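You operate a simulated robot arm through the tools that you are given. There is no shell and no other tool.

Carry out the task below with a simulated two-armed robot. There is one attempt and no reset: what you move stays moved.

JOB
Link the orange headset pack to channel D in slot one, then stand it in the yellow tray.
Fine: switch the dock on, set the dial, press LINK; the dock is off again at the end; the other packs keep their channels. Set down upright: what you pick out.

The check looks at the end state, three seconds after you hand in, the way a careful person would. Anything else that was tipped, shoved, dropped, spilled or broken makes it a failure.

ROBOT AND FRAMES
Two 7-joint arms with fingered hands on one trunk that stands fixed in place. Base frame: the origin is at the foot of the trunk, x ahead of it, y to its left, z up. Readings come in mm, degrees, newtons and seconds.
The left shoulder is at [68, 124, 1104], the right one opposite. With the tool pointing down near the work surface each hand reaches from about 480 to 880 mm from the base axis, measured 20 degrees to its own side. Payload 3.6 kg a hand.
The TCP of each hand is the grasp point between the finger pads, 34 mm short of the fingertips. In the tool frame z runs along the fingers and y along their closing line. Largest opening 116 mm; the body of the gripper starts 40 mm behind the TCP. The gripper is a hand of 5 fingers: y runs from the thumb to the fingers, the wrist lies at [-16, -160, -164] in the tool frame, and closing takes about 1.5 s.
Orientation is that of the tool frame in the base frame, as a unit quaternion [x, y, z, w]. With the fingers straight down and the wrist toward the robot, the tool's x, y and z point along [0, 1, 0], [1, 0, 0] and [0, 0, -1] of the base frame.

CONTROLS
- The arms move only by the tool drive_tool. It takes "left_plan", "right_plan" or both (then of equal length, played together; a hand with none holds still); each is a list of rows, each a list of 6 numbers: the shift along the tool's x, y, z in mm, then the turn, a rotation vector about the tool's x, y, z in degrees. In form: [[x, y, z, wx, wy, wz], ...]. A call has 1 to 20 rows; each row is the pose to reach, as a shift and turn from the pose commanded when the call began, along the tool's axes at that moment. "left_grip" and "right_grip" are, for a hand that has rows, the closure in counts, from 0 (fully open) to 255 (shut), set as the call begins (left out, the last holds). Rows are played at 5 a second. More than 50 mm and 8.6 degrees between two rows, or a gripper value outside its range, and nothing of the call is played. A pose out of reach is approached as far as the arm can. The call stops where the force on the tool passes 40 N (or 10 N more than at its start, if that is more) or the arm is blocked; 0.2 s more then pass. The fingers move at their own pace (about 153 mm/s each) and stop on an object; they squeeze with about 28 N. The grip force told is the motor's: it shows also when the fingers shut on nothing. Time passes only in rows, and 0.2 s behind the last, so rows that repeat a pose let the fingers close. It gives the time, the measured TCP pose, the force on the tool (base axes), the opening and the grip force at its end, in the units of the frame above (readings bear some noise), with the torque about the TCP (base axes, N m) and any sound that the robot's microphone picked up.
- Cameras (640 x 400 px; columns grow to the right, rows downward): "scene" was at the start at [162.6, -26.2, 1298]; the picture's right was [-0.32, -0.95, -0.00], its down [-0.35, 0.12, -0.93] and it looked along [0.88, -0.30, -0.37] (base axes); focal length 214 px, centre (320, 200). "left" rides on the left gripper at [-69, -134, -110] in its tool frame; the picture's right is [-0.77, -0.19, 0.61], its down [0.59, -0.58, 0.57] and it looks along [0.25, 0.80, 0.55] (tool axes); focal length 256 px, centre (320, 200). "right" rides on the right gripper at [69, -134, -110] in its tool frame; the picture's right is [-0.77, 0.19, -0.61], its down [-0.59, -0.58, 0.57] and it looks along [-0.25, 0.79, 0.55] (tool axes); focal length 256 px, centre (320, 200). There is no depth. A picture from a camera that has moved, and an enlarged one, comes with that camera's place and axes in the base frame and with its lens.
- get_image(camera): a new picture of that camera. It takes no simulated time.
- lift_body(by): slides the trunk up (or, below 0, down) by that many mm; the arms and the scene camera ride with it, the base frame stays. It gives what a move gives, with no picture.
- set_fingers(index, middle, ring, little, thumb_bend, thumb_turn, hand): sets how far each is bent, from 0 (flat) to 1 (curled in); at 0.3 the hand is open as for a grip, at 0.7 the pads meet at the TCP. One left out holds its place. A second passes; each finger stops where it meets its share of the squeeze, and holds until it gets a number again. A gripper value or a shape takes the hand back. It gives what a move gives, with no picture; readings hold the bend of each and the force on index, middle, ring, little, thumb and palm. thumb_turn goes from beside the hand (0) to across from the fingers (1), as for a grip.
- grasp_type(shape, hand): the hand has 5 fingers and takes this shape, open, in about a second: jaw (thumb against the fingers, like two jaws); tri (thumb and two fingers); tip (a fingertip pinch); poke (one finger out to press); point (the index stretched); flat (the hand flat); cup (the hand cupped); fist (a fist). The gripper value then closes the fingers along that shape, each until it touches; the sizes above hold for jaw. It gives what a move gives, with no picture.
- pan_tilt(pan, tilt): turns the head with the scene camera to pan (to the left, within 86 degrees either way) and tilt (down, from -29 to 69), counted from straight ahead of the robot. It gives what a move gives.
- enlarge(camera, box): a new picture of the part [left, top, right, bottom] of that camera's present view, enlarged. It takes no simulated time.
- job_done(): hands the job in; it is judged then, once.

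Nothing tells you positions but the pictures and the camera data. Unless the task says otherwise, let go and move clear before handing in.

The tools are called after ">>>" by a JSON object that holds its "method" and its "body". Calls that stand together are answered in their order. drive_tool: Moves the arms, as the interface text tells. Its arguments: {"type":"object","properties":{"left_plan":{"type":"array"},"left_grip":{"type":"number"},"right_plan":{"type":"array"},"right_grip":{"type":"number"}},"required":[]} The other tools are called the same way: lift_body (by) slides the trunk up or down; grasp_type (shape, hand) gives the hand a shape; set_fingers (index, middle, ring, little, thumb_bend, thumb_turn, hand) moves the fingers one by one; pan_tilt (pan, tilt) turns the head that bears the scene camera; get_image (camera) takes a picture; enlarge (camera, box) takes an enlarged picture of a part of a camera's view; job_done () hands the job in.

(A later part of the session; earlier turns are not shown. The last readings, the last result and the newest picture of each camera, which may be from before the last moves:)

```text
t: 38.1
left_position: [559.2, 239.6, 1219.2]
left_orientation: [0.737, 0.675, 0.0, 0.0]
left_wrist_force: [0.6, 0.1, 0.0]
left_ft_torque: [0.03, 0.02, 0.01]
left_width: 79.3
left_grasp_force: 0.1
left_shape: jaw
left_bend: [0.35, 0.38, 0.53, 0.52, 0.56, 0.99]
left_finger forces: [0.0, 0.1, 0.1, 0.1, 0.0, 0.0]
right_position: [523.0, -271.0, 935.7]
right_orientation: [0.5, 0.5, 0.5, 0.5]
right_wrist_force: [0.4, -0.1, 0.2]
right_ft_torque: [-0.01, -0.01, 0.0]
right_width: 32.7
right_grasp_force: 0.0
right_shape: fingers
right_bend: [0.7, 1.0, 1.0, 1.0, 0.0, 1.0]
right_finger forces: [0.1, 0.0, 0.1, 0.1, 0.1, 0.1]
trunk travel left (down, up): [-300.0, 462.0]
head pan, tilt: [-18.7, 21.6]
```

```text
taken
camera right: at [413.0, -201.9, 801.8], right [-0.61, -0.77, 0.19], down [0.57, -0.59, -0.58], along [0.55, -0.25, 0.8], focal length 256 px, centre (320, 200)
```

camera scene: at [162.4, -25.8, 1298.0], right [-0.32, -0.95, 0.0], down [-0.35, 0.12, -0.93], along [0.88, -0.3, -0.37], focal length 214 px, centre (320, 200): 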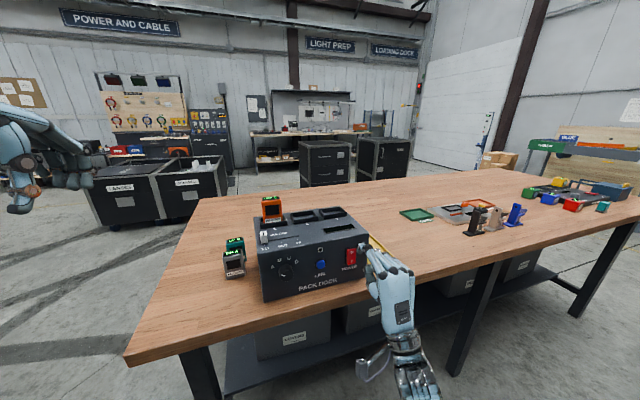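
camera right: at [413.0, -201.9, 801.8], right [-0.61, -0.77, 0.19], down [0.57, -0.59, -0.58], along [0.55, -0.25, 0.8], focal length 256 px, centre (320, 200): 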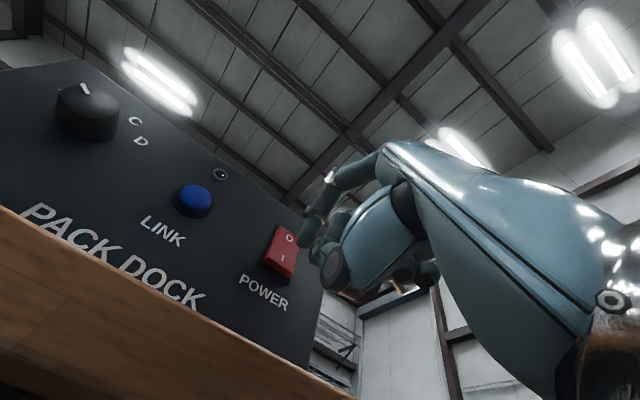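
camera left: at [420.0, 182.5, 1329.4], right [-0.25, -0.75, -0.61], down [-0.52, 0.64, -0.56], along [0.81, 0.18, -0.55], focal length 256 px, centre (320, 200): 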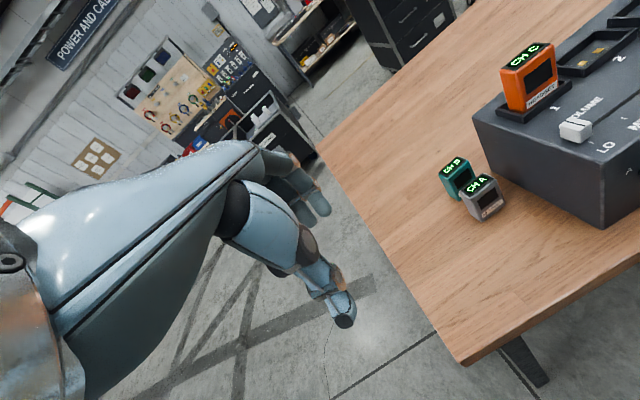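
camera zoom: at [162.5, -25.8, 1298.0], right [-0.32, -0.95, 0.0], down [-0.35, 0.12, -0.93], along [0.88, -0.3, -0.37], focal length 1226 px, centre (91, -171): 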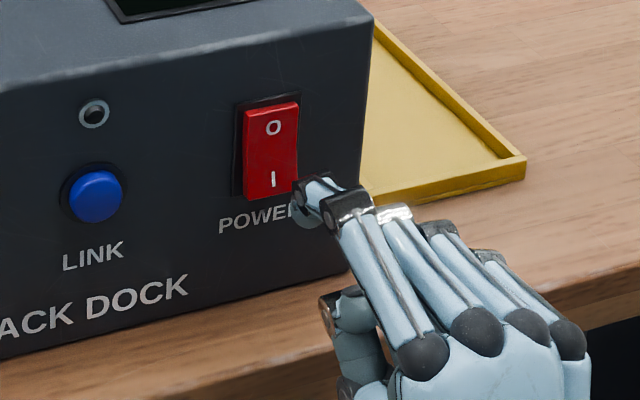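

The fingertip is lined up with the lower half of the rocker. I'll push forward slowly until I feel or hear it switch.

>>> {"method": "drive_tool", "body": {"right_plan": [[0, 0, 6, 0, 0, 0], [0, 0, 12, 0, 0, 0], [0, 0, 17, 0, 0, 0], [0, 0, 21, 0, 0, 0], [0, 0, 24, 0, 0, 0], [0, 0, 27, 0, 0, 0], [0, 0, 30, 0, 0, 0], [0, 0, 32, 0, 0, 0]]}}

>>> {"method": "enlarge", "body": {"camera": "scene", "box": [300, 200, 400, 290]}}

>>> {"method": "get_image", "body": {"camera": "right"}}

```text
t: 39.9
left_position: [558.2, 238.6, 1221.1]
left_orientation: [0.737, 0.676, 0.0, 0.0]
left_wrist_force: [-0.1, 0.8, 0.3]
left_ft_torque: [-0.04, -0.01, -0.01]
left_width: 79.2
left_grasp_force: 0.1
left_shape: jaw
left_bend: [0.35, 0.38, 0.53, 0.52, 0.56, 0.99]
left_finger forces: [0.1, 0.1, 0.1, 0.0, 0.1, 0.0]
right_position: [552.6, -270.0, 938.1]
right_orientation: [0.498, 0.499, 0.501, 0.502]
right_wrist_force: [-20.8, 1.9, 4.0]
right_ft_torque: [0.02, -0.23, 0.26]
right_width: 27.4
right_grasp_force: 10.6
right_shape: fingers
right_bend: [0.73, 1.0, 1.0, 1.0, 0.0, 1.0]
right_finger forces: [20.6, 0.1, 0.0, 0.0, 0.0, 0.1]
trunk travel left (down, up): [-300.0, 462.0]
head pan, tilt: [-18.7, 21.6]
```

```text
4.44 times, centred on (350, 245) of scene
camera zoom: at [158.8, -25.5, 1298.5], right [-0.32, -0.95, 0.0], down [-0.35, 0.12, -0.93], along [0.88, -0.3, -0.37], focal length 953 px, centre (187, 0)
```

zoom: 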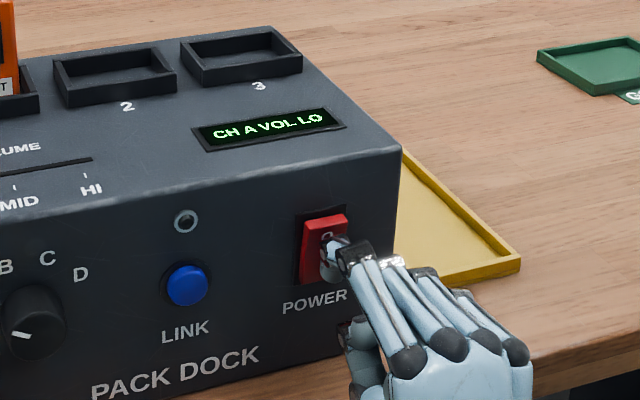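

```text
taken
camera right: at [443.3, -202.1, 804.1], right [-0.61, -0.77, 0.18], down [0.57, -0.59, -0.57], along [0.55, -0.25, 0.8], focal length 256 px, centre (320, 200)
```

right: 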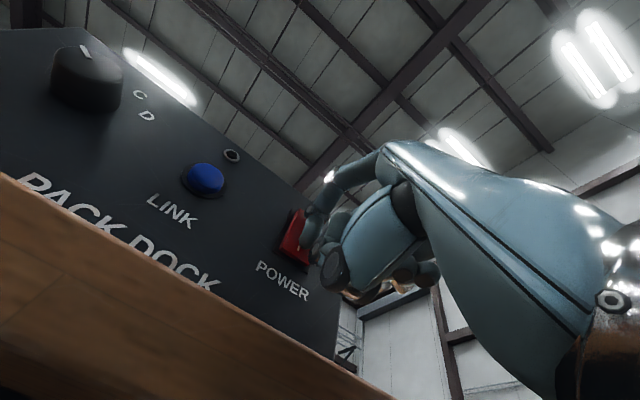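

The dock is on; its display reads "CH A VOL LO". I'll back the finger off and switch the right hand to a three-finger grip for the dial.

>>> {"method": "drive_tool", "body": {"right_plan": [[0, 0, -15, 0, 0, 0], [0, 0, -40, 0, 0, 0], [0, 5, -60, 0, 0, 0], [0, 10, -70, 0, 0, 0], [0, 10, -70, 0, 0, 0]]}}

>>> {"method": "grasp_type", "body": {"shape": "tri", "hand": "right"}}

>>> {"method": "enlarge", "body": {"camera": "scene", "box": [240, 200, 420, 320]}}

>>> {"method": "get_image", "body": {"camera": "right"}}

```text
t: 41.1
left_position: [560.7, 238.6, 1218.7]
left_orientation: [0.737, 0.676, -0.001, 0.0]
left_wrist_force: [1.0, -0.7, 0.8]
left_ft_torque: [-0.03, 0.03, -0.02]
left_width: 79.4
left_grasp_force: 0.0
left_shape: jaw
left_bend: [0.35, 0.38, 0.53, 0.52, 0.56, 0.99]
left_finger forces: [0.0, 0.1, 0.0, 0.0, 0.0, 0.0]
right_position: [485.6, -272.3, 947.0]
right_orientation: [0.501, 0.5, 0.499, 0.5]
right_wrist_force: [-0.6, 0.6, -0.3]
right_ft_torque: [0.0, 0.0, 0.0]
right_width: 32.7
right_grasp_force: 0.2
right_shape: fingers
right_bend: [0.7, 1.0, 1.0, 1.0, 0.0, 1.0]
right_finger forces: [0.1, 0.1, 0.1, 0.0, 0.0, 0.1]
trunk travel left (down, up): [-300.0, 462.0]
head pan, tilt: [-18.7, 21.6]
```

```text
t: 42.0
left_position: [560.8, 238.8, 1219.8]
left_orientation: [0.737, 0.676, -0.001, -0.001]
left_wrist_force: [0.4, -0.5, -0.5]
left_ft_torque: [0.0, -0.01, -0.01]
left_width: 79.4
left_grasp_force: 0.0
left_shape: jaw
left_bend: [0.35, 0.38, 0.53, 0.52, 0.56, 0.99]
left_finger forces: [0.1, 0.0, 0.0, 0.1, 0.0, 0.1]
right_position: [486.0, -271.6, 946.5]
right_orientation: [0.501, 0.499, 0.499, 0.501]
right_wrist_force: [0.2, 0.4, -0.1]
right_ft_torque: [0.0, 0.01, 0.04]
right_width: 115.9
right_grasp_force: 0.0
right_shape: tri
right_bend: [0.3, 0.3, 0.98, 0.98, 0.3, 0.97]
right_finger forces: [0.0, 0.0, 0.1, 0.1, 0.0, 0.1]
trunk travel left (down, up): [-300.0, 462.0]
head pan, tilt: [-18.7, 21.6]
```

```text
3.33 times, centred on (330, 260) of scene
camera zoom: at [162.4, -25.8, 1298.0], right [-0.32, -0.95, 0.0], down [-0.35, 0.12, -0.93], along [0.88, -0.3, -0.37], focal length 715 px, centre (287, 0)
```

zoom: 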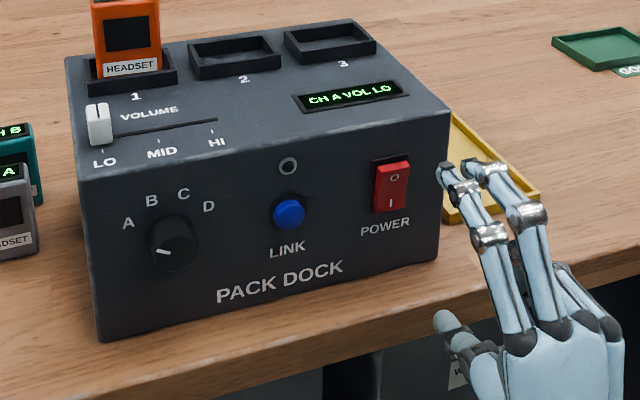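

```text
taken
camera right: at [375.0, -203.2, 812.4], right [-0.61, -0.77, 0.19], down [0.57, -0.59, -0.58], along [0.55, -0.25, 0.8], focal length 256 px, centre (320, 200)
```

right: 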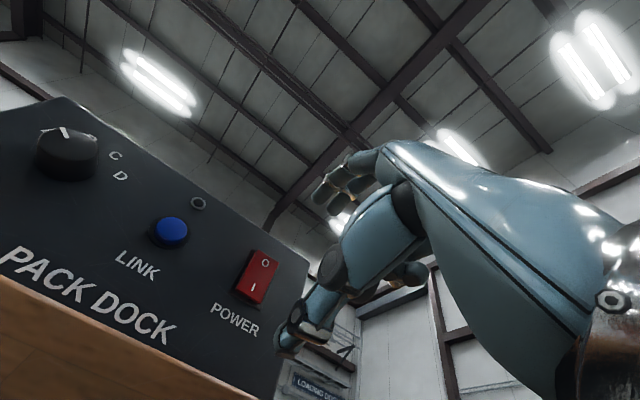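

The three-finger grip is centred on the TCP. I'll move it in front of the dial (y≈-81, z≈951), rolled back by 40° so there is room to turn clockwise.

>>> {"method": "drive_tool", "body": {"right_plan": [[20, 0, 0, 0, 0, 0], [50, 1, 4, 0, 0, -6], [85, 2, 8, 0, 0, -13], [120, 3, 12, 0, 0, -20], [150, 4, 18, 0, 0, -27], [175, 5, 22, 0, 0, -34], [190, 5, 25, 0, 0, -40], [190, 5, 25, 0, 0, -40]], "right_grip": 80}}

>>> {"method": "enlarge", "body": {"camera": "scene", "box": [230, 200, 390, 310]}}

>>> {"method": "get_image", "body": {"camera": "right"}}

```text
t: 43.8
left_position: [560.8, 238.7, 1219.5]
left_orientation: [0.737, 0.676, 0.0, -0.001]
left_wrist_force: [0.4, 0.1, -0.3]
left_ft_torque: [-0.02, 0.05, 0.01]
left_width: 79.6
left_grasp_force: 0.1
left_shape: jaw
left_bend: [0.35, 0.38, 0.53, 0.52, 0.56, 0.99]
left_finger forces: [0.0, 0.0, 0.0, 0.0, 0.0, 0.0]
right_position: [508.4, -80.8, 950.9]
right_orientation: [0.298, 0.641, 0.299, 0.641]
right_wrist_force: [0.7, -0.1, -0.4]
right_ft_torque: [0.0, -0.01, 0.03]
right_width: 80.2
right_grasp_force: 0.1
right_shape: tri
right_bend: [0.38, 0.38, 0.98, 0.98, 0.56, 0.99]
right_finger forces: [0.1, 0.1, 0.0, 0.0, 0.0, 0.0]
trunk travel left (down, up): [-300.0, 462.0]
head pan, tilt: [-18.7, 21.6]
```

```text
3.64 times, centred on (310, 255) of scene
camera zoom: at [162.5, -25.7, 1298.0], right [-0.32, -0.95, 0.0], down [-0.35, 0.12, -0.93], along [0.88, -0.3, -0.37], focal length 780 px, centre (356, 0)
```

zoom: 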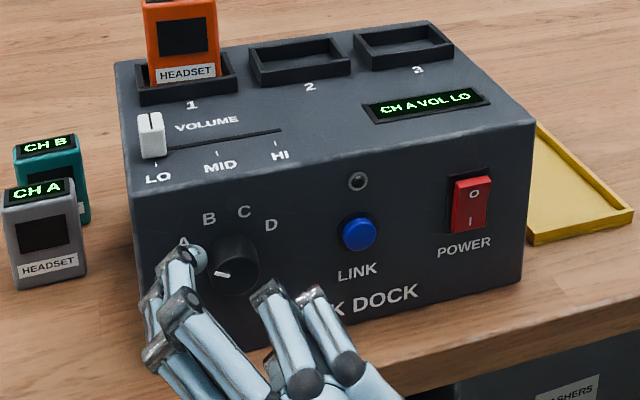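

```text
taken
camera right: at [399.5, -114.8, 805.3], right [-0.61, -0.47, 0.64], down [0.57, -0.82, -0.06], along [0.55, 0.32, 0.77], focal length 256 px, centre (320, 200)
```

right: 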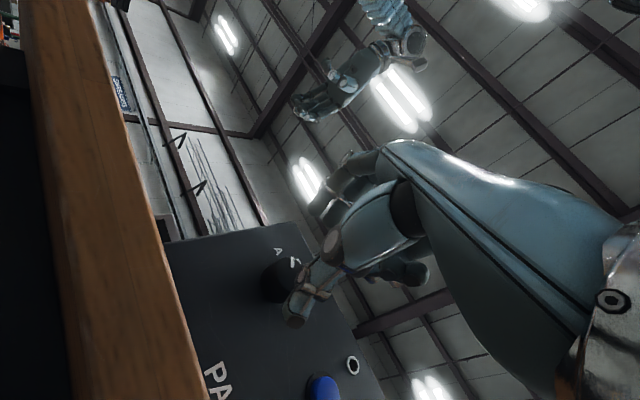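

The hand is in front of the dial with the fingers up-left and the thumb down-right. I'll move forward around the knob and check before closing.

>>> {"method": "drive_tool", "body": {"right_plan": [[0, 0, 10, 0, 0, 0], [0, 0, 20, 0, 0, 0], [0, 0, 30, 0, 0, 0], [0, 0, 38, 0, 0, 0], [0, 0, 38, 0, 0, 0]]}}

>>> {"method": "enlarge", "body": {"camera": "scene", "box": [250, 230, 330, 300]}}

>>> {"method": "enlarge", "body": {"camera": "right", "box": [150, 130, 450, 400]}}

```text
t: 45.0
left_position: [561.1, 238.3, 1220.1]
left_orientation: [0.738, 0.675, 0.0, -0.001]
left_wrist_force: [0.1, -0.3, 0.1]
left_ft_torque: [0.01, 0.02, -0.01]
left_width: 79.4
left_grasp_force: 0.1
left_shape: jaw
left_bend: [0.35, 0.38, 0.53, 0.52, 0.56, 0.99]
left_finger forces: [0.0, 0.1, 0.1, 0.0, 0.0, 0.0]
right_position: [547.7, -80.2, 952.3]
right_orientation: [0.299, 0.641, 0.299, 0.641]
right_wrist_force: [0.6, -0.3, -0.6]
right_ft_torque: [0.01, -0.01, -0.02]
right_width: 79.9
right_grasp_force: 0.2
right_shape: tri
right_bend: [0.38, 0.38, 0.98, 0.98, 0.56, 0.99]
right_finger forces: [0.1, 0.0, 0.0, 0.0, 0.0, 0.0]
trunk travel left (down, up): [-300.0, 462.0]
head pan, tilt: [-18.7, 21.6]
```

```text
5.71 times, centred on (290, 265) of scene
camera zoom: at [162.5, -25.7, 1298.0], right [-0.32, -0.95, 0.0], down [-0.35, 0.12, -0.93], along [0.88, -0.3, -0.37], focal length 1226 px, centre (491, -171)
```

zoom: 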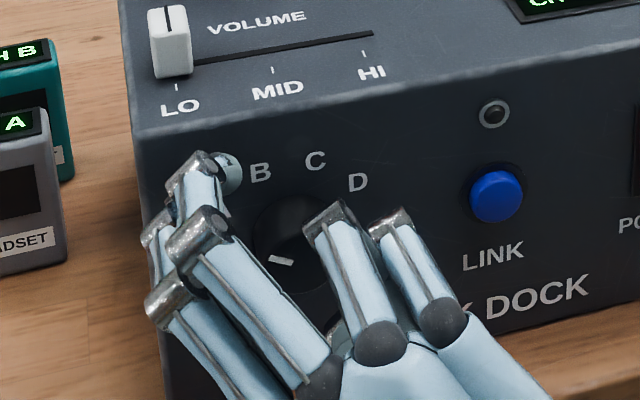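

```text
1.48 times, centred on (300, 265) of right
camera zoom: at [438.0, -114.2, 805.0], right [-0.61, -0.47, 0.64], down [0.57, -0.82, -0.06], along [0.55, 0.32, 0.77], focal length 379 px, centre (350, 104)
```

zoom: 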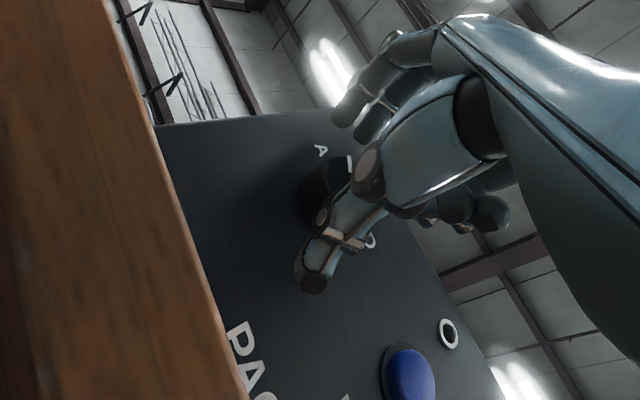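

The hand straddles the knob without contact. I'll close on it.

>>> {"method": "drive_tool", "body": {"right_plan": [[0, 0, 0, 0, 0, 0], [0, 0, 0, 0, 0, 0], [0, 0, 0, 0, 0, 0], [0, 0, 0, 0, 0, 0], [0, 0, 0, 0, 0, 0], [0, 0, 0, 0, 0, 0], [0, 0, 0, 0, 0, 0]], "right_grip": 255}}

>>> {"method": "enlarge", "body": {"camera": "scene", "box": [250, 230, 330, 300]}}

>>> {"method": "enlarge", "body": {"camera": "right", "box": [200, 130, 440, 350]}}

```text
t: 46.6
left_position: [560.8, 237.9, 1220.6]
left_orientation: [0.737, 0.676, -0.001, -0.001]
left_wrist_force: [0.3, 0.7, 0.0]
left_ft_torque: [-0.01, -0.02, 0.0]
left_width: 79.4
left_grasp_force: 0.0
left_shape: jaw
left_bend: [0.35, 0.38, 0.53, 0.52, 0.56, 0.99]
left_finger forces: [0.1, 0.0, 0.1, 0.0, 0.1, 0.0]
right_position: [547.4, -80.9, 951.6]
right_orientation: [0.298, 0.641, 0.299, 0.641]
right_wrist_force: [-0.4, 0.8, -2.2]
right_ft_torque: [0.03, -0.13, 0.16]
right_width: 26.5
right_grasp_force: 27.4
right_shape: tri
right_bend: [0.7, 0.62, 1.0, 1.0, 0.7, 1.0]
right_finger forces: [11.7, 14.0, 0.0, 0.0, 26.2, 0.0]
trunk travel left (down, up): [-300.0, 462.0]
head pan, tilt: [-18.7, 21.6]
```

```text
5.71 times, centred on (290, 265) of scene
camera zoom: at [162.6, -25.7, 1298.0], right [-0.32, -0.95, 0.0], down [-0.35, 0.12, -0.93], along [0.88, -0.3, -0.37], focal length 1226 px, centre (491, -171)
```

zoom: 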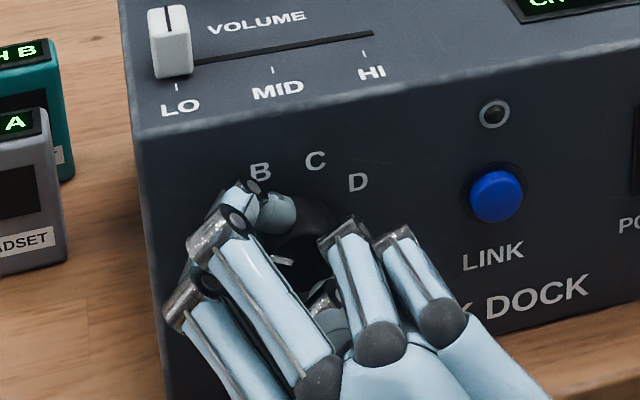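

```text
1.82 times, centred on (320, 240) of right
camera zoom: at [437.9, -114.1, 804.9], right [-0.61, -0.47, 0.64], down [0.57, -0.82, -0.06], along [0.55, 0.32, 0.77], focal length 465 px, centre (320, 127)
```

zoom: 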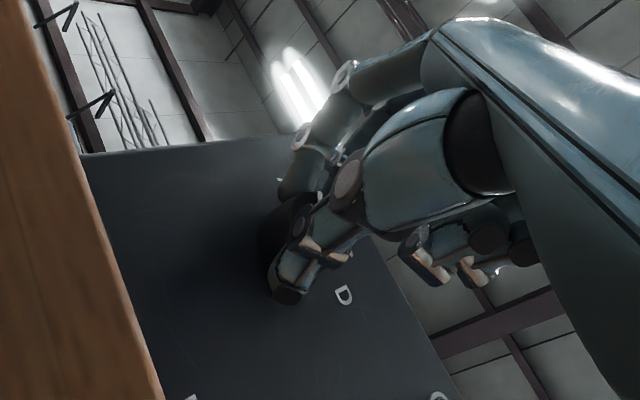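

The knob is held by thumb, index and middle. I'll turn it clockwise in small steps, rotating about the tool axis.

>>> {"method": "drive_tool", "body": {"right_plan": [[0, 0, 0, 0, 0, 6], [0, 0, 0, 0, 0, 12], [0, 0, 0, 0, 0, 18], [0, 0, 0, 0, 0, 24], [0, 0, 0, 0, 0, 30], [0, 0, 0, 0, 0, 36], [0, 0, 0, 0, 0, 42], [0, 0, 0, 0, 0, 42]]}}

>>> {"method": "enlarge", "body": {"camera": "scene", "box": [250, 200, 370, 300]}}

>>> {"method": "enlarge", "body": {"camera": "right", "box": [200, 130, 440, 350]}}

```text
t: 48.4
left_position: [559.4, 241.5, 1219.8]
left_orientation: [0.737, 0.676, -0.001, 0.001]
left_wrist_force: [0.2, 0.3, 0.5]
left_ft_torque: [0.03, 0.0, -0.01]
left_width: 79.2
left_grasp_force: 0.1
left_shape: jaw
left_bend: [0.35, 0.38, 0.53, 0.52, 0.56, 0.99]
left_finger forces: [0.0, 0.1, 0.0, 0.1, 0.0, 0.0]
right_position: [547.2, -83.1, 950.4]
right_orientation: [0.496, 0.501, 0.5, 0.502]
right_wrist_force: [5.8, 12.9, 19.0]
right_ft_torque: [-0.04, -0.91, 0.29]
right_width: 20.7
right_grasp_force: 28.6
right_shape: tri
right_bend: [0.68, 0.6, 1.0, 1.0, 0.7, 1.0]
right_finger forces: [19.2, 18.8, 0.1, 0.1, 16.9, 0.0]
trunk travel left (down, up): [-300.0, 462.0]
head pan, tilt: [-18.7, 21.6]
```

```text
4.00 times, centred on (310, 250) of scene
camera zoom: at [161.8, -22.4, 1298.4], right [-0.32, -0.95, 0.0], down [-0.35, 0.11, -0.93], along [0.88, -0.3, -0.37], focal length 858 px, centre (360, 0)
```

zoom: 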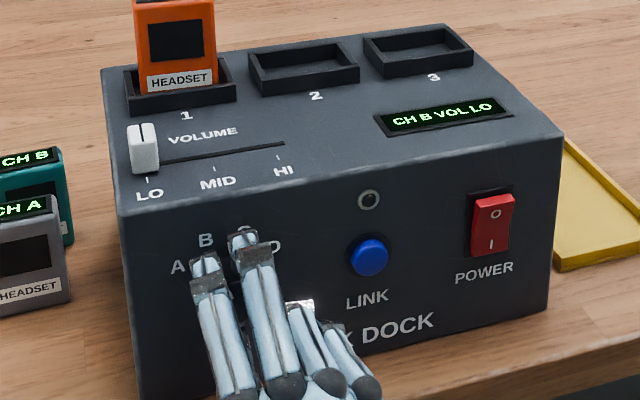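

```text
1.82 times, centred on (320, 240) of right
camera zoom: at [437.6, -16.2, 814.8], right [-0.61, -0.77, 0.19], down [0.57, -0.59, -0.57], along [0.55, -0.24, 0.8], focal length 465 px, centre (320, 127)
```

zoom: 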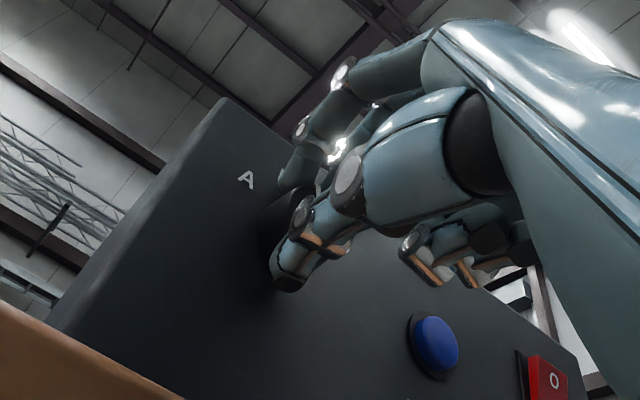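

The display now reads CH B, so the dial turns one notch per 40°. I'll let go, roll back and take a new grip.

>>> {"method": "drive_tool", "body": {"right_plan": [[0, 0, 0, 0, 0, 0], [0, 0, 0, 0, 0, 0], [0, 0, 0, 0, 0, 0], [0, 0, 0, 0, 0, 0]], "right_grip": 80}}

>>> {"method": "enlarge", "body": {"camera": "scene", "box": [250, 200, 370, 300]}}

>>> {"method": "enlarge", "body": {"camera": "right", "box": [200, 130, 440, 350]}}

```text
t: 49.4
left_position: [560.3, 238.1, 1218.7]
left_orientation: [0.737, 0.675, -0.002, -0.001]
left_wrist_force: [0.0, 0.1, 0.2]
left_ft_torque: [-0.02, -0.01, 0.01]
left_width: 79.4
left_grasp_force: 0.1
left_shape: jaw
left_bend: [0.35, 0.38, 0.53, 0.52, 0.56, 0.99]
left_finger forces: [0.1, 0.0, 0.0, 0.0, 0.0, 0.0]
right_position: [547.5, -87.4, 947.1]
right_orientation: [0.499, 0.501, 0.499, 0.501]
right_wrist_force: [-0.3, 0.8, 0.6]
right_ft_torque: [0.01, -0.02, -0.04]
right_width: 79.4
right_grasp_force: 0.1
right_shape: tri
right_bend: [0.39, 0.38, 0.98, 0.98, 0.56, 0.99]
right_finger forces: [0.1, 0.1, 0.0, 0.1, 0.0, 0.0]
trunk travel left (down, up): [-300.0, 462.0]
head pan, tilt: [-18.7, 21.6]
```

```text
4.00 times, centred on (310, 250) of scene
camera zoom: at [162.5, -25.5, 1298.0], right [-0.32, -0.95, 0.0], down [-0.35, 0.12, -0.93], along [0.88, -0.3, -0.37], focal length 858 px, centre (360, 0)
```

zoom: 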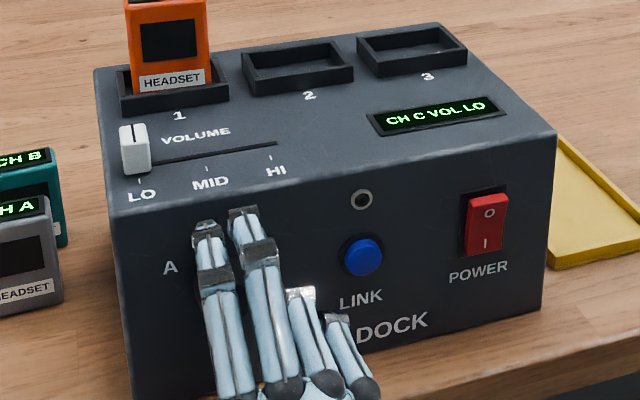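

```text
1.82 times, centred on (320, 240) of right
camera zoom: at [438.1, -19.0, 812.9], right [-0.61, -0.77, 0.19], down [0.57, -0.59, -0.57], along [0.55, -0.24, 0.8], focal length 465 px, centre (320, 127)
```

zoom: 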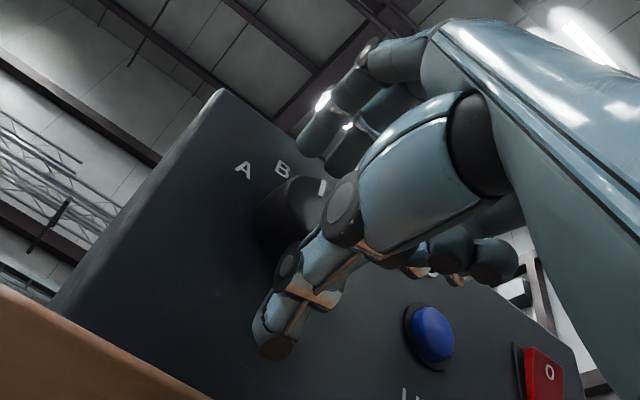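

Letting go carried the dial one notch further, and the display reads CH C. I'll back straight out and look at the knob before the last notch.

>>> {"method": "drive_tool", "body": {"right_plan": [[0, 0, -10, 0, 0, 0], [0, 0, -25, 0, 0, 0], [0, 0, -42, 0, 0, 0], [0, 0, -42, 0, 0, 0]]}}

>>> {"method": "enlarge", "body": {"camera": "scene", "box": [250, 200, 370, 300]}}

>>> {"method": "enlarge", "body": {"camera": "right", "box": [200, 130, 440, 350]}}

```text
t: 50.4
left_position: [561.1, 238.7, 1220.7]
left_orientation: [0.737, 0.676, 0.0, -0.001]
left_wrist_force: [-0.2, 0.2, 0.0]
left_ft_torque: [0.02, -0.04, 0.01]
left_width: 79.5
left_grasp_force: 0.0
left_shape: jaw
left_bend: [0.35, 0.38, 0.53, 0.52, 0.56, 0.99]
left_finger forces: [0.0, 0.0, 0.0, 0.0, 0.0, 0.0]
right_position: [509.0, -87.9, 953.2]
right_orientation: [0.49, 0.501, 0.501, 0.508]
right_wrist_force: [-0.2, -0.7, 0.3]
right_ft_torque: [-0.01, 0.01, 0.02]
right_width: 79.5
right_grasp_force: 0.1
right_shape: tri
right_bend: [0.39, 0.38, 0.98, 0.98, 0.56, 0.99]
right_finger forces: [0.0, 0.0, 0.1, 0.0, 0.0, 0.0]
trunk travel left (down, up): [-300.0, 462.0]
head pan, tilt: [-18.7, 21.6]
```

```text
4.00 times, centred on (310, 250) of scene
camera zoom: at [162.6, -25.6, 1298.0], right [-0.32, -0.95, 0.0], down [-0.35, 0.12, -0.93], along [0.88, -0.3, -0.37], focal length 858 px, centre (360, 0)
```

zoom: 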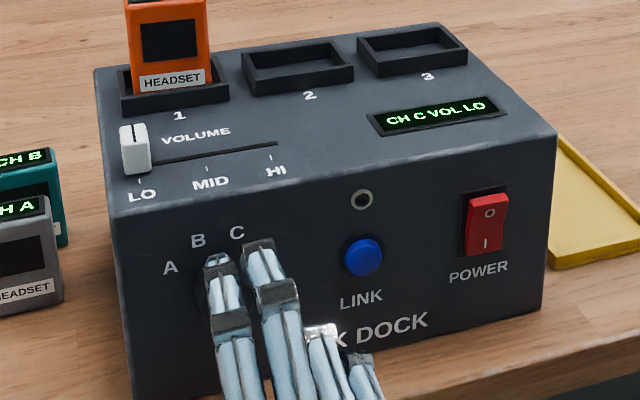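

```text
1.82 times, centred on (320, 240) of right
camera zoom: at [401.4, -21.4, 816.4], right [-0.61, -0.77, 0.19], down [0.58, -0.6, -0.56], along [0.54, -0.23, 0.81], focal length 465 px, centre (320, 127)
```

zoom: 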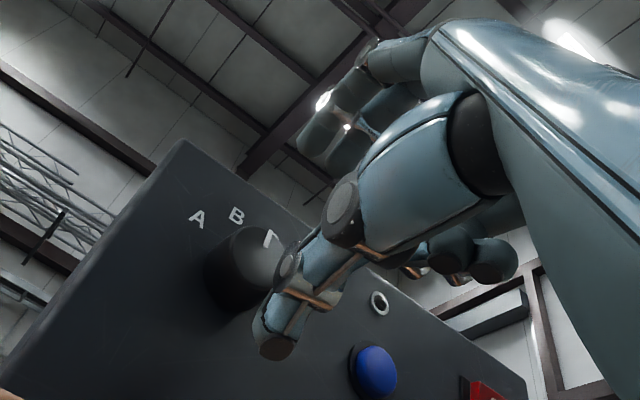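

The dock hasn't shifted and the dial is at C. I'll roll back to about -57°, where the arm tracks better, and re-centre on the knob at standoff.

>>> {"method": "drive_tool", "body": {"right_plan": [[1, 0, -4, 0, 0, -8], [2, -0.5, -4, 0, 0, -16], [3, -1, -4, 0, 0, -24], [4, -1, -4, 0, 0, -32], [5, -1.5, -4, 0, 0, -40], [6, -1.8, -4, 0, 0, -48], [6.5, -1.8, -4, 1, 0, -56], [6.5, -1.8, -4, 1, 0, -56]]}}

>>> {"method": "enlarge", "body": {"camera": "scene", "box": [250, 200, 370, 300]}}

```text
t: 52.2
left_position: [559.5, 239.5, 1219.6]
left_orientation: [0.738, 0.675, -0.001, 0.0]
left_wrist_force: [-0.3, -0.2, -0.1]
left_ft_torque: [0.01, 0.0, -0.03]
left_width: 79.0
left_grasp_force: 0.1
left_shape: jaw
left_bend: [0.35, 0.38, 0.53, 0.52, 0.56, 0.99]
left_finger forces: [0.1, 0.0, 0.1, 0.0, 0.0, 0.1]
right_position: [501.0, -74.5, 950.0]
right_orientation: [0.222, 0.677, 0.213, 0.668]
right_wrist_force: [-1.0, -0.4, 0.3]
right_ft_torque: [-0.03, 0.01, -0.02]
right_width: 79.2
right_grasp_force: 0.0
right_shape: tri
right_bend: [0.39, 0.38, 0.98, 0.98, 0.56, 0.99]
right_finger forces: [0.1, 0.0, 0.0, 0.0, 0.1, 0.1]
trunk travel left (down, up): [-300.0, 462.0]
head pan, tilt: [-18.7, 21.6]
```

```text
4.00 times, centred on (310, 250) of scene
camera zoom: at [162.5, -25.6, 1298.0], right [-0.32, -0.95, 0.0], down [-0.35, 0.12, -0.93], along [0.88, -0.3, -0.37], focal length 858 px, centre (360, 0)
```

zoom: 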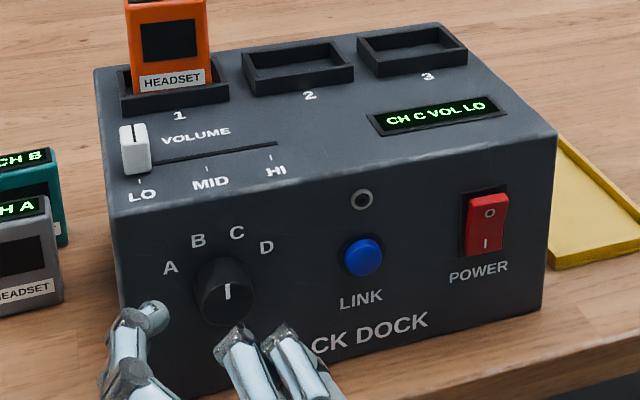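

The knob is visible with its pointer at C. I'll correct the centring by about 7 mm, then move in around the knob.

>>> {"method": "drive_tool", "body": {"right_plan": [[-3, -2.5, 0, 0, 0, 0], [-5.2, -4.8, 5, 0, 0, 0], [-5.2, -4.8, 16, 0, 0, 0], [-5.2, -4.8, 28, 0, 0, 0], [-5.2, -4.8, 38, 0, 0, 0], [-5.2, -4.8, 46, 0, 0, 0], [-5.2, -4.8, 46, 0, 0, 0]]}}

>>> {"method": "enlarge", "body": {"camera": "scene", "box": [250, 230, 330, 300]}}

>>> {"method": "enlarge", "body": {"camera": "right", "box": [200, 130, 440, 350]}}

```text
t: 53.8
left_position: [561.2, 239.8, 1220.2]
left_orientation: [0.737, 0.676, -0.001, 0.0]
left_wrist_force: [-0.6, -0.1, 0.4]
left_ft_torque: [-0.02, 0.0, -0.03]
left_width: 79.3
left_grasp_force: 0.0
left_shape: jaw
left_bend: [0.35, 0.38, 0.53, 0.52, 0.56, 0.99]
left_finger forces: [0.0, 0.0, 0.0, 0.0, 0.0, 0.0]
right_position: [548.0, -81.5, 949.9]
right_orientation: [0.221, 0.677, 0.215, 0.668]
right_wrist_force: [-0.7, -0.5, 0.2]
right_ft_torque: [-0.01, -0.01, 0.02]
right_width: 79.3
right_grasp_force: 0.0
right_shape: tri
right_bend: [0.39, 0.38, 0.98, 0.98, 0.56, 0.99]
right_finger forces: [0.0, 0.0, 0.1, 0.1, 0.0, 0.1]
trunk travel left (down, up): [-300.0, 462.0]
head pan, tilt: [-18.7, 21.6]
```

```text
5.71 times, centred on (290, 265) of scene
camera zoom: at [162.5, -25.8, 1298.0], right [-0.32, -0.95, 0.0], down [-0.35, 0.12, -0.93], along [0.88, -0.3, -0.37], focal length 1226 px, centre (491, -171)
```

zoom: 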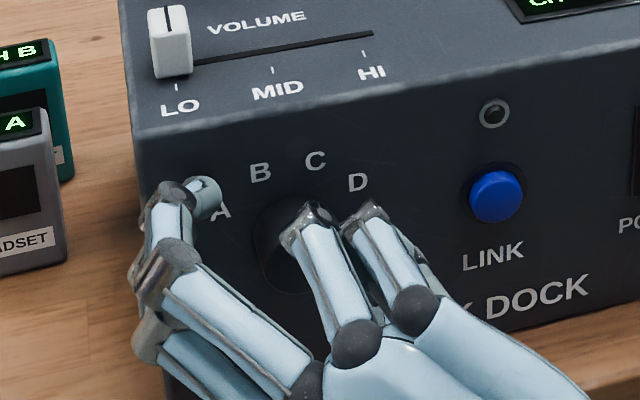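

```text
1.82 times, centred on (320, 240) of right
camera zoom: at [435.2, -148.7, 817.6], right [-0.6, -0.3, 0.74], down [0.56, -0.82, 0.13], along [0.57, 0.49, 0.66], focal length 465 px, centre (320, 127)
```

zoom: 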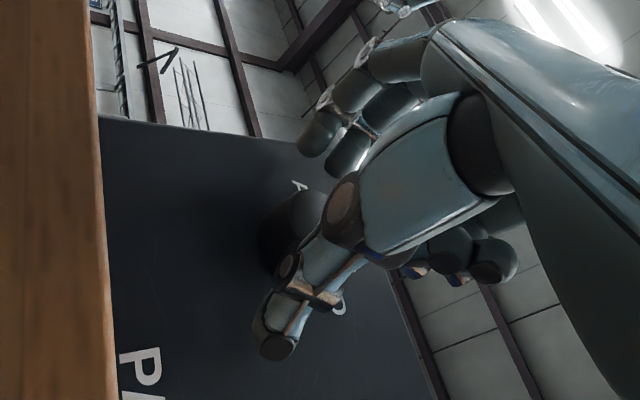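

The grip is centred around the knob again. I'll close and turn clockwise one notch.

>>> {"method": "drive_tool", "body": {"right_plan": [[0, 0, 0, 0, 0, 0], [0, 0, 0, 0, 0, 0], [0, 0, 0, 0, 0, 0], [0, 0, 0, 0, 0, 0], [0, 0, 0, 0, 0, 0], [0, 0, 0, 0, 0, 0], [0, 0, 0, 0, 0, 0]], "right_grip": 255}}

>>> {"method": "drive_tool", "body": {"right_plan": [[0, 0, 0, 0, 0, 6], [0, 0, 0, 0, 0, 12], [0, 0, 0, 0, 0, 18], [0, 0, 0, 0, 0, 24], [0, 0, 0, 0, 0, 30], [0, 0, 0, 0, 0, 36], [0, 0, 0, 0, 0, 36]]}}

>>> {"method": "enlarge", "body": {"camera": "scene", "box": [250, 200, 370, 300]}}

```text
t: 55.4
left_position: [561.0, 237.7, 1220.0]
left_orientation: [0.737, 0.676, -0.001, 0.0]
left_wrist_force: [0.4, 0.5, -0.1]
left_ft_torque: [-0.01, -0.02, -0.02]
left_width: 79.2
left_grasp_force: 0.1
left_shape: jaw
left_bend: [0.35, 0.38, 0.53, 0.52, 0.56, 0.99]
left_finger forces: [0.1, 0.0, 0.0, 0.1, 0.0, 0.0]
right_position: [547.8, -81.8, 951.0]
right_orientation: [0.223, 0.677, 0.214, 0.668]
right_wrist_force: [-0.5, 0.8, -2.2]
right_ft_torque: [0.04, -0.12, 0.18]
right_width: 26.6
right_grasp_force: 28.0
right_shape: tri
right_bend: [0.67, 0.61, 1.0, 1.0, 0.7, 1.0]
right_finger forces: [11.9, 13.8, 0.0, 0.1, 26.1, 0.0]
trunk travel left (down, up): [-300.0, 462.0]
head pan, tilt: [-18.7, 21.6]
```

```text
t: 57.0
left_position: [560.0, 238.7, 1219.1]
left_orientation: [0.738, 0.675, 0.0, 0.0]
left_wrist_force: [-0.2, 0.3, -0.9]
left_ft_torque: [-0.02, -0.02, -0.02]
left_width: 79.1
left_grasp_force: 0.0
left_shape: jaw
left_bend: [0.35, 0.38, 0.53, 0.52, 0.56, 0.99]
left_finger forces: [0.0, 0.0, 0.1, 0.1, 0.0, 0.1]
right_position: [547.1, -81.6, 951.5]
right_orientation: [0.421, 0.574, 0.412, 0.569]
right_wrist_force: [0.9, 0.5, 4.5]
right_ft_torque: [-0.02, -0.54, 0.06]
right_width: 26.3
right_grasp_force: 28.0
right_shape: tri
right_bend: [0.68, 0.6, 1.0, 1.0, 0.7, 1.0]
right_finger forces: [13.3, 17.0, 0.0, 0.0, 21.9, 0.0]
trunk travel left (down, up): [-300.0, 462.0]
head pan, tilt: [-18.7, 21.6]
```

```text
4.00 times, centred on (310, 250) of scene
camera zoom: at [162.1, -25.5, 1298.1], right [-0.32, -0.95, 0.0], down [-0.35, 0.12, -0.93], along [0.88, -0.3, -0.37], focal length 858 px, centre (360, 0)
```

zoom: 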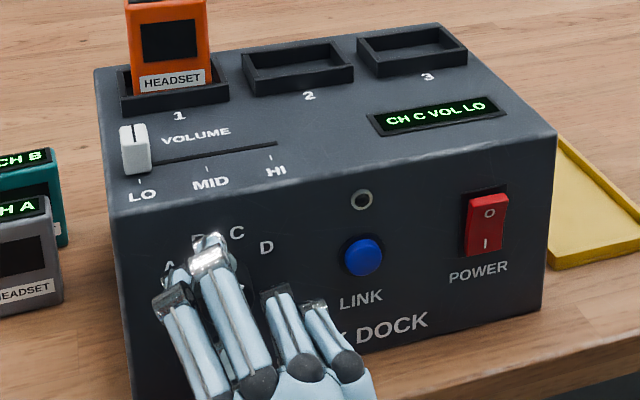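

The display still reads C, so the knob hasn't quite reached the next notch. I'll turn a bit further.

>>> {"method": "drive_tool", "body": {"right_plan": [[0, 0, 0, 0, 0, 6], [0, 0, 0, 0, 0, 12], [0, 0, 0, 0, 0, 16], [0, 0, 0, 0, 0, 16]]}}

>>> {"method": "enlarge", "body": {"camera": "scene", "box": [250, 200, 370, 300]}}

>>> {"method": "enlarge", "body": {"camera": "right", "box": [200, 130, 440, 350]}}

```text
t: 58.0
left_position: [560.4, 238.2, 1220.7]
left_orientation: [0.737, 0.676, 0.001, 0.001]
left_wrist_force: [-0.5, -0.4, 0.0]
left_ft_torque: [-0.02, 0.05, 0.04]
left_width: 79.3
left_grasp_force: 0.1
left_shape: jaw
left_bend: [0.35, 0.38, 0.53, 0.52, 0.56, 0.99]
left_finger forces: [0.0, 0.1, 0.1, 0.0, 0.1, 0.0]
right_position: [547.1, -80.4, 952.1]
right_orientation: [0.496, 0.51, 0.486, 0.507]
right_wrist_force: [3.0, -1.4, 9.9]
right_ft_torque: [-0.03, -0.65, -0.01]
right_width: 26.0
right_grasp_force: 27.9
right_shape: tri
right_bend: [0.68, 0.6, 1.0, 1.0, 0.7, 1.0]
right_finger forces: [14.3, 17.7, 0.0, 0.0, 19.5, 0.0]
trunk travel left (down, up): [-300.0, 462.0]
head pan, tilt: [-18.7, 21.6]
```

```text
4.00 times, centred on (310, 250) of scene
camera zoom: at [161.9, -25.7, 1298.1], right [-0.32, -0.95, 0.0], down [-0.35, 0.12, -0.93], along [0.88, -0.3, -0.37], focal length 858 px, centre (360, 0)
```

zoom: 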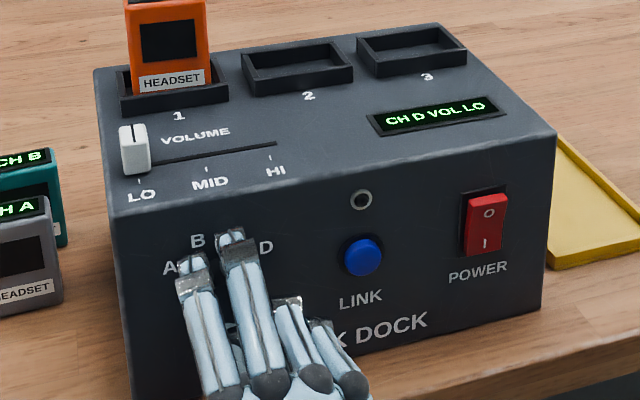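

```text
1.82 times, centred on (320, 240) of right
camera zoom: at [436.1, -16.7, 816.7], right [-0.61, -0.76, 0.22], down [0.55, -0.61, -0.56], along [0.56, -0.22, 0.8], focal length 465 px, centre (320, 127)
```

zoom: 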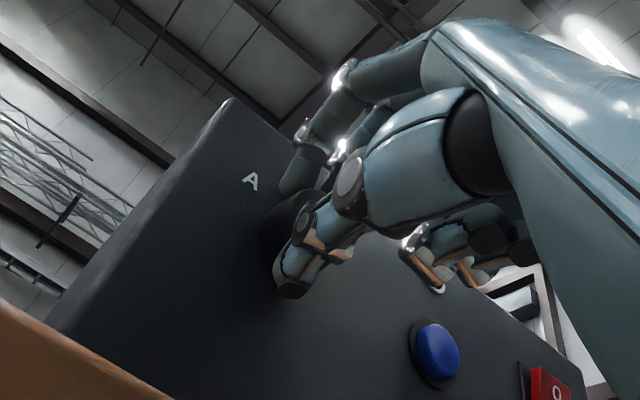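

The display reads CH D. I'll let go of the knob and back straight out.

>>> {"method": "drive_tool", "body": {"right_plan": [[0, 0, 0, 0, 0, 3], [0, 0, 0, 0, 0, 3]]}}

>>> {"method": "drive_tool", "body": {"right_plan": [[0, 0, 0, 0, 0, 0], [0, 0, 0, 0, 0, 0], [0, 0, 0, 0, 0, 0], [0, 0, -10, 0, 0, 0], [0, 0, -25, 0, 0, 0], [0, 0, -45, 0, 0, 0], [0, 0, -45, 0, 0, 0]], "right_grip": 80}}

>>> {"method": "enlarge", "body": {"camera": "scene", "box": [250, 200, 370, 300]}}

>>> {"method": "get_image", "body": {"camera": "right"}}

```text
t: 58.6
left_position: [558.9, 240.0, 1220.2]
left_orientation: [0.737, 0.676, 0.0, 0.001]
left_wrist_force: [0.0, 0.5, 0.4]
left_ft_torque: [0.01, -0.04, 0.01]
left_width: 79.1
left_grasp_force: 0.1
left_shape: jaw
left_bend: [0.35, 0.38, 0.53, 0.52, 0.56, 0.99]
left_finger forces: [0.0, 0.0, 0.0, 0.1, 0.0, 0.0]
right_position: [547.2, -82.9, 950.4]
right_orientation: [0.504, 0.502, 0.493, 0.501]
right_wrist_force: [4.2, 7.8, 15.3]
right_ft_torque: [-0.05, -0.82, 0.14]
right_width: 22.2
right_grasp_force: 28.3
right_shape: tri
right_bend: [0.69, 0.59, 1.0, 1.0, 0.7, 1.0]
right_finger forces: [17.1, 18.8, 0.0, 0.1, 18.5, 0.0]
trunk travel left (down, up): [-300.0, 462.0]
head pan, tilt: [-18.7, 21.6]
```

```text
t: 60.2
left_position: [561.0, 238.5, 1220.3]
left_orientation: [0.737, 0.676, 0.0, -0.001]
left_wrist_force: [-0.3, -0.5, 0.3]
left_ft_torque: [0.01, 0.01, 0.0]
left_width: 79.1
left_grasp_force: 0.2
left_shape: jaw
left_bend: [0.35, 0.38, 0.53, 0.52, 0.56, 0.99]
left_finger forces: [0.1, 0.0, 0.0, 0.0, 0.0, 0.0]
right_position: [506.3, -86.8, 956.7]
right_orientation: [0.497, 0.502, 0.494, 0.507]
right_wrist_force: [-0.3, 0.9, 0.2]
right_ft_torque: [0.02, 0.03, 0.01]
right_width: 79.6
right_grasp_force: 0.0
right_shape: tri
right_bend: [0.39, 0.38, 0.98, 0.98, 0.56, 0.99]
right_finger forces: [0.0, 0.0, 0.0, 0.0, 0.1, 0.0]
trunk travel left (down, up): [-300.0, 462.0]
head pan, tilt: [-18.7, 21.6]
```

```text
4.00 times, centred on (310, 250) of scene
camera zoom: at [162.6, -25.5, 1298.0], right [-0.32, -0.95, 0.0], down [-0.35, 0.12, -0.93], along [0.88, -0.3, -0.37], focal length 858 px, centre (360, 0)
```

zoom: 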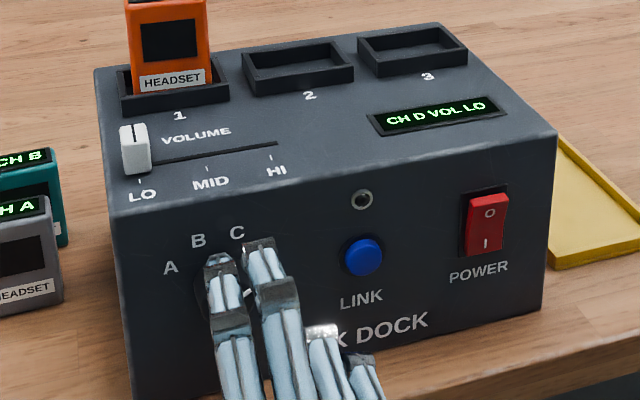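

```text
taken
camera right: at [397.4, -20.5, 819.8], right [-0.62, -0.76, 0.2], down [0.56, -0.61, -0.56], along [0.55, -0.24, 0.8], focal length 256 px, centre (320, 200)
```

right: 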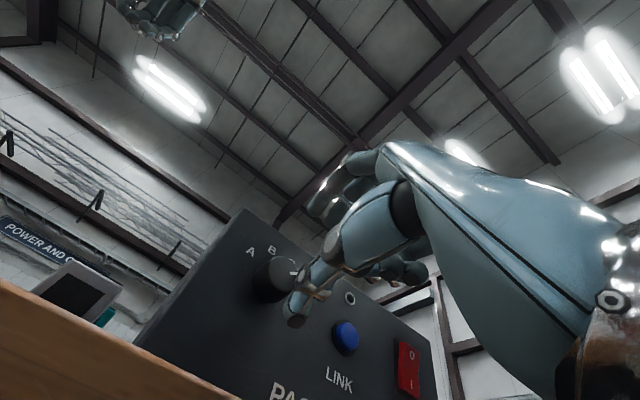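

The dock is set to CH D. I'll move to standoff in front of LINK and shape the hand as a single-finger poke again.

>>> {"method": "drive_tool", "body": {"right_plan": [[0, 0, -15, 0, 0, 0], [-30, -3, -18, 0, 0, 0], [-65, -7, -18, 0, 0, 0], [-95, -10, -18, 0, 0, 0], [-95, -10, -18, 0, 0, 0]]}}

>>> {"method": "set_fingers", "body": {"hand": "right", "index": 0.7, "middle": 1.0, "ring": 1.0, "little": 1.0, "thumb_bend": 0.0, "thumb_turn": 1.0}}

>>> {"method": "enlarge", "body": {"camera": "scene", "box": [250, 200, 390, 310]}}

>>> {"method": "get_image", "body": {"camera": "right"}}

```text
t: 61.4
left_position: [560.1, 239.1, 1219.3]
left_orientation: [0.737, 0.676, -0.001, -0.001]
left_wrist_force: [0.5, -0.1, 0.3]
left_ft_torque: [0.02, -0.01, 0.0]
left_width: 79.3
left_grasp_force: 0.0
left_shape: jaw
left_bend: [0.35, 0.38, 0.53, 0.52, 0.56, 0.99]
left_finger forces: [0.1, 0.0, 0.0, 0.1, 0.1, 0.0]
right_position: [482.3, -175.2, 938.6]
right_orientation: [0.51, 0.497, 0.499, 0.493]
right_wrist_force: [0.1, 0.0, 0.2]
right_ft_torque: [0.01, -0.02, 0.0]
right_width: 79.2
right_grasp_force: 0.0
right_shape: tri
right_bend: [0.39, 0.38, 0.98, 0.98, 0.56, 0.99]
right_finger forces: [0.0, 0.0, 0.1, 0.1, 0.1, 0.0]
trunk travel left (down, up): [-300.0, 462.0]
head pan, tilt: [-18.7, 21.6]
```

```text
t: 62.4
left_position: [560.9, 238.7, 1219.7]
left_orientation: [0.736, 0.677, -0.001, -0.001]
left_wrist_force: [-1.0, 0.6, -0.4]
left_ft_torque: [0.02, 0.0, -0.02]
left_width: 79.3
left_grasp_force: 0.0
left_shape: jaw
left_bend: [0.35, 0.38, 0.53, 0.52, 0.56, 0.99]
left_finger forces: [0.0, 0.1, 0.0, 0.0, 0.0, 0.0]
right_position: [483.5, -175.5, 938.8]
right_orientation: [0.51, 0.498, 0.498, 0.494]
right_wrist_force: [0.1, 0.6, -0.7]
right_ft_torque: [-0.03, -0.02, -0.01]
right_width: 56.9
right_grasp_force: 0.0
right_shape: fingers
right_bend: [0.7, 1.0, 1.0, 1.0, 0.0, 0.95]
right_finger forces: [0.0, 0.0, 0.0, 0.0, 0.0, 0.0]
trunk travel left (down, up): [-300.0, 462.0]
head pan, tilt: [-18.7, 21.6]
```

```text
3.64 times, centred on (320, 255) of scene
camera zoom: at [162.5, -25.6, 1298.0], right [-0.32, -0.95, 0.0], down [-0.35, 0.12, -0.93], along [0.88, -0.3, -0.37], focal length 780 px, centre (320, 0)
```

zoom: 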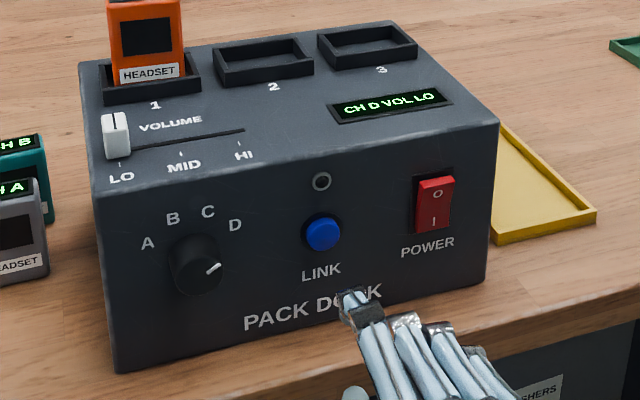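

```text
taken
camera right: at [371.9, -103.8, 807.4], right [-0.61, -0.77, 0.18], down [0.55, -0.58, -0.6], along [0.56, -0.26, 0.78], focal length 256 px, centre (320, 200)
```

right: 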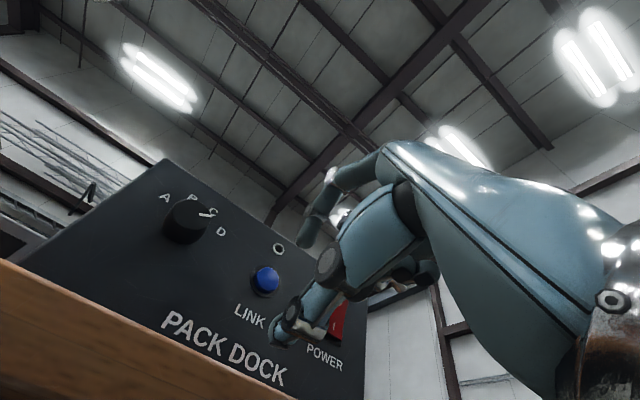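

The pointer is at D and the display agrees. I'll check where the thumb is, since it seems to stick out further than before.

>>> {"method": "enlarge", "body": {"camera": "right", "box": [220, 140, 440, 370]}}

>>> {"method": "enlarge", "body": {"camera": "scene", "box": [310, 250, 390, 320]}}

```text
1.74 times, centred on (330, 255) of right
camera zoom: at [371.9, -103.8, 807.4], right [-0.61, -0.77, 0.18], down [0.55, -0.58, -0.6], along [0.56, -0.26, 0.78], focal length 445 px, centre (303, 104)
```

zoom: 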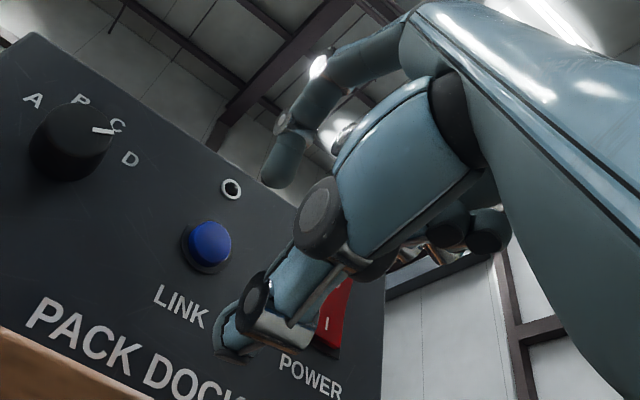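

```text
5.71 times, centred on (350, 285) of scene
camera zoom: at [162.5, -25.6, 1298.0], right [-0.32, -0.95, 0.0], down [-0.35, 0.12, -0.93], along [0.88, -0.3, -0.37], focal length 1226 px, centre (149, -286)
```

zoom: 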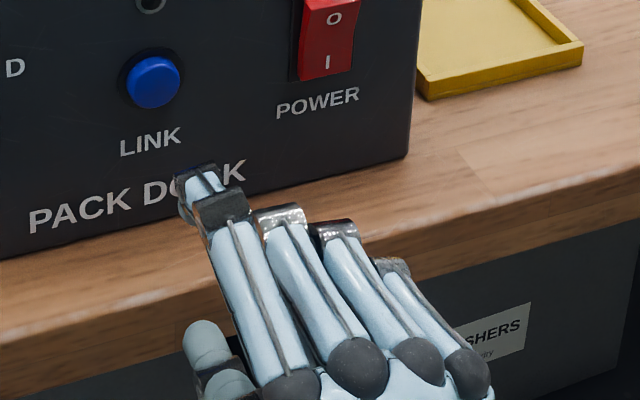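

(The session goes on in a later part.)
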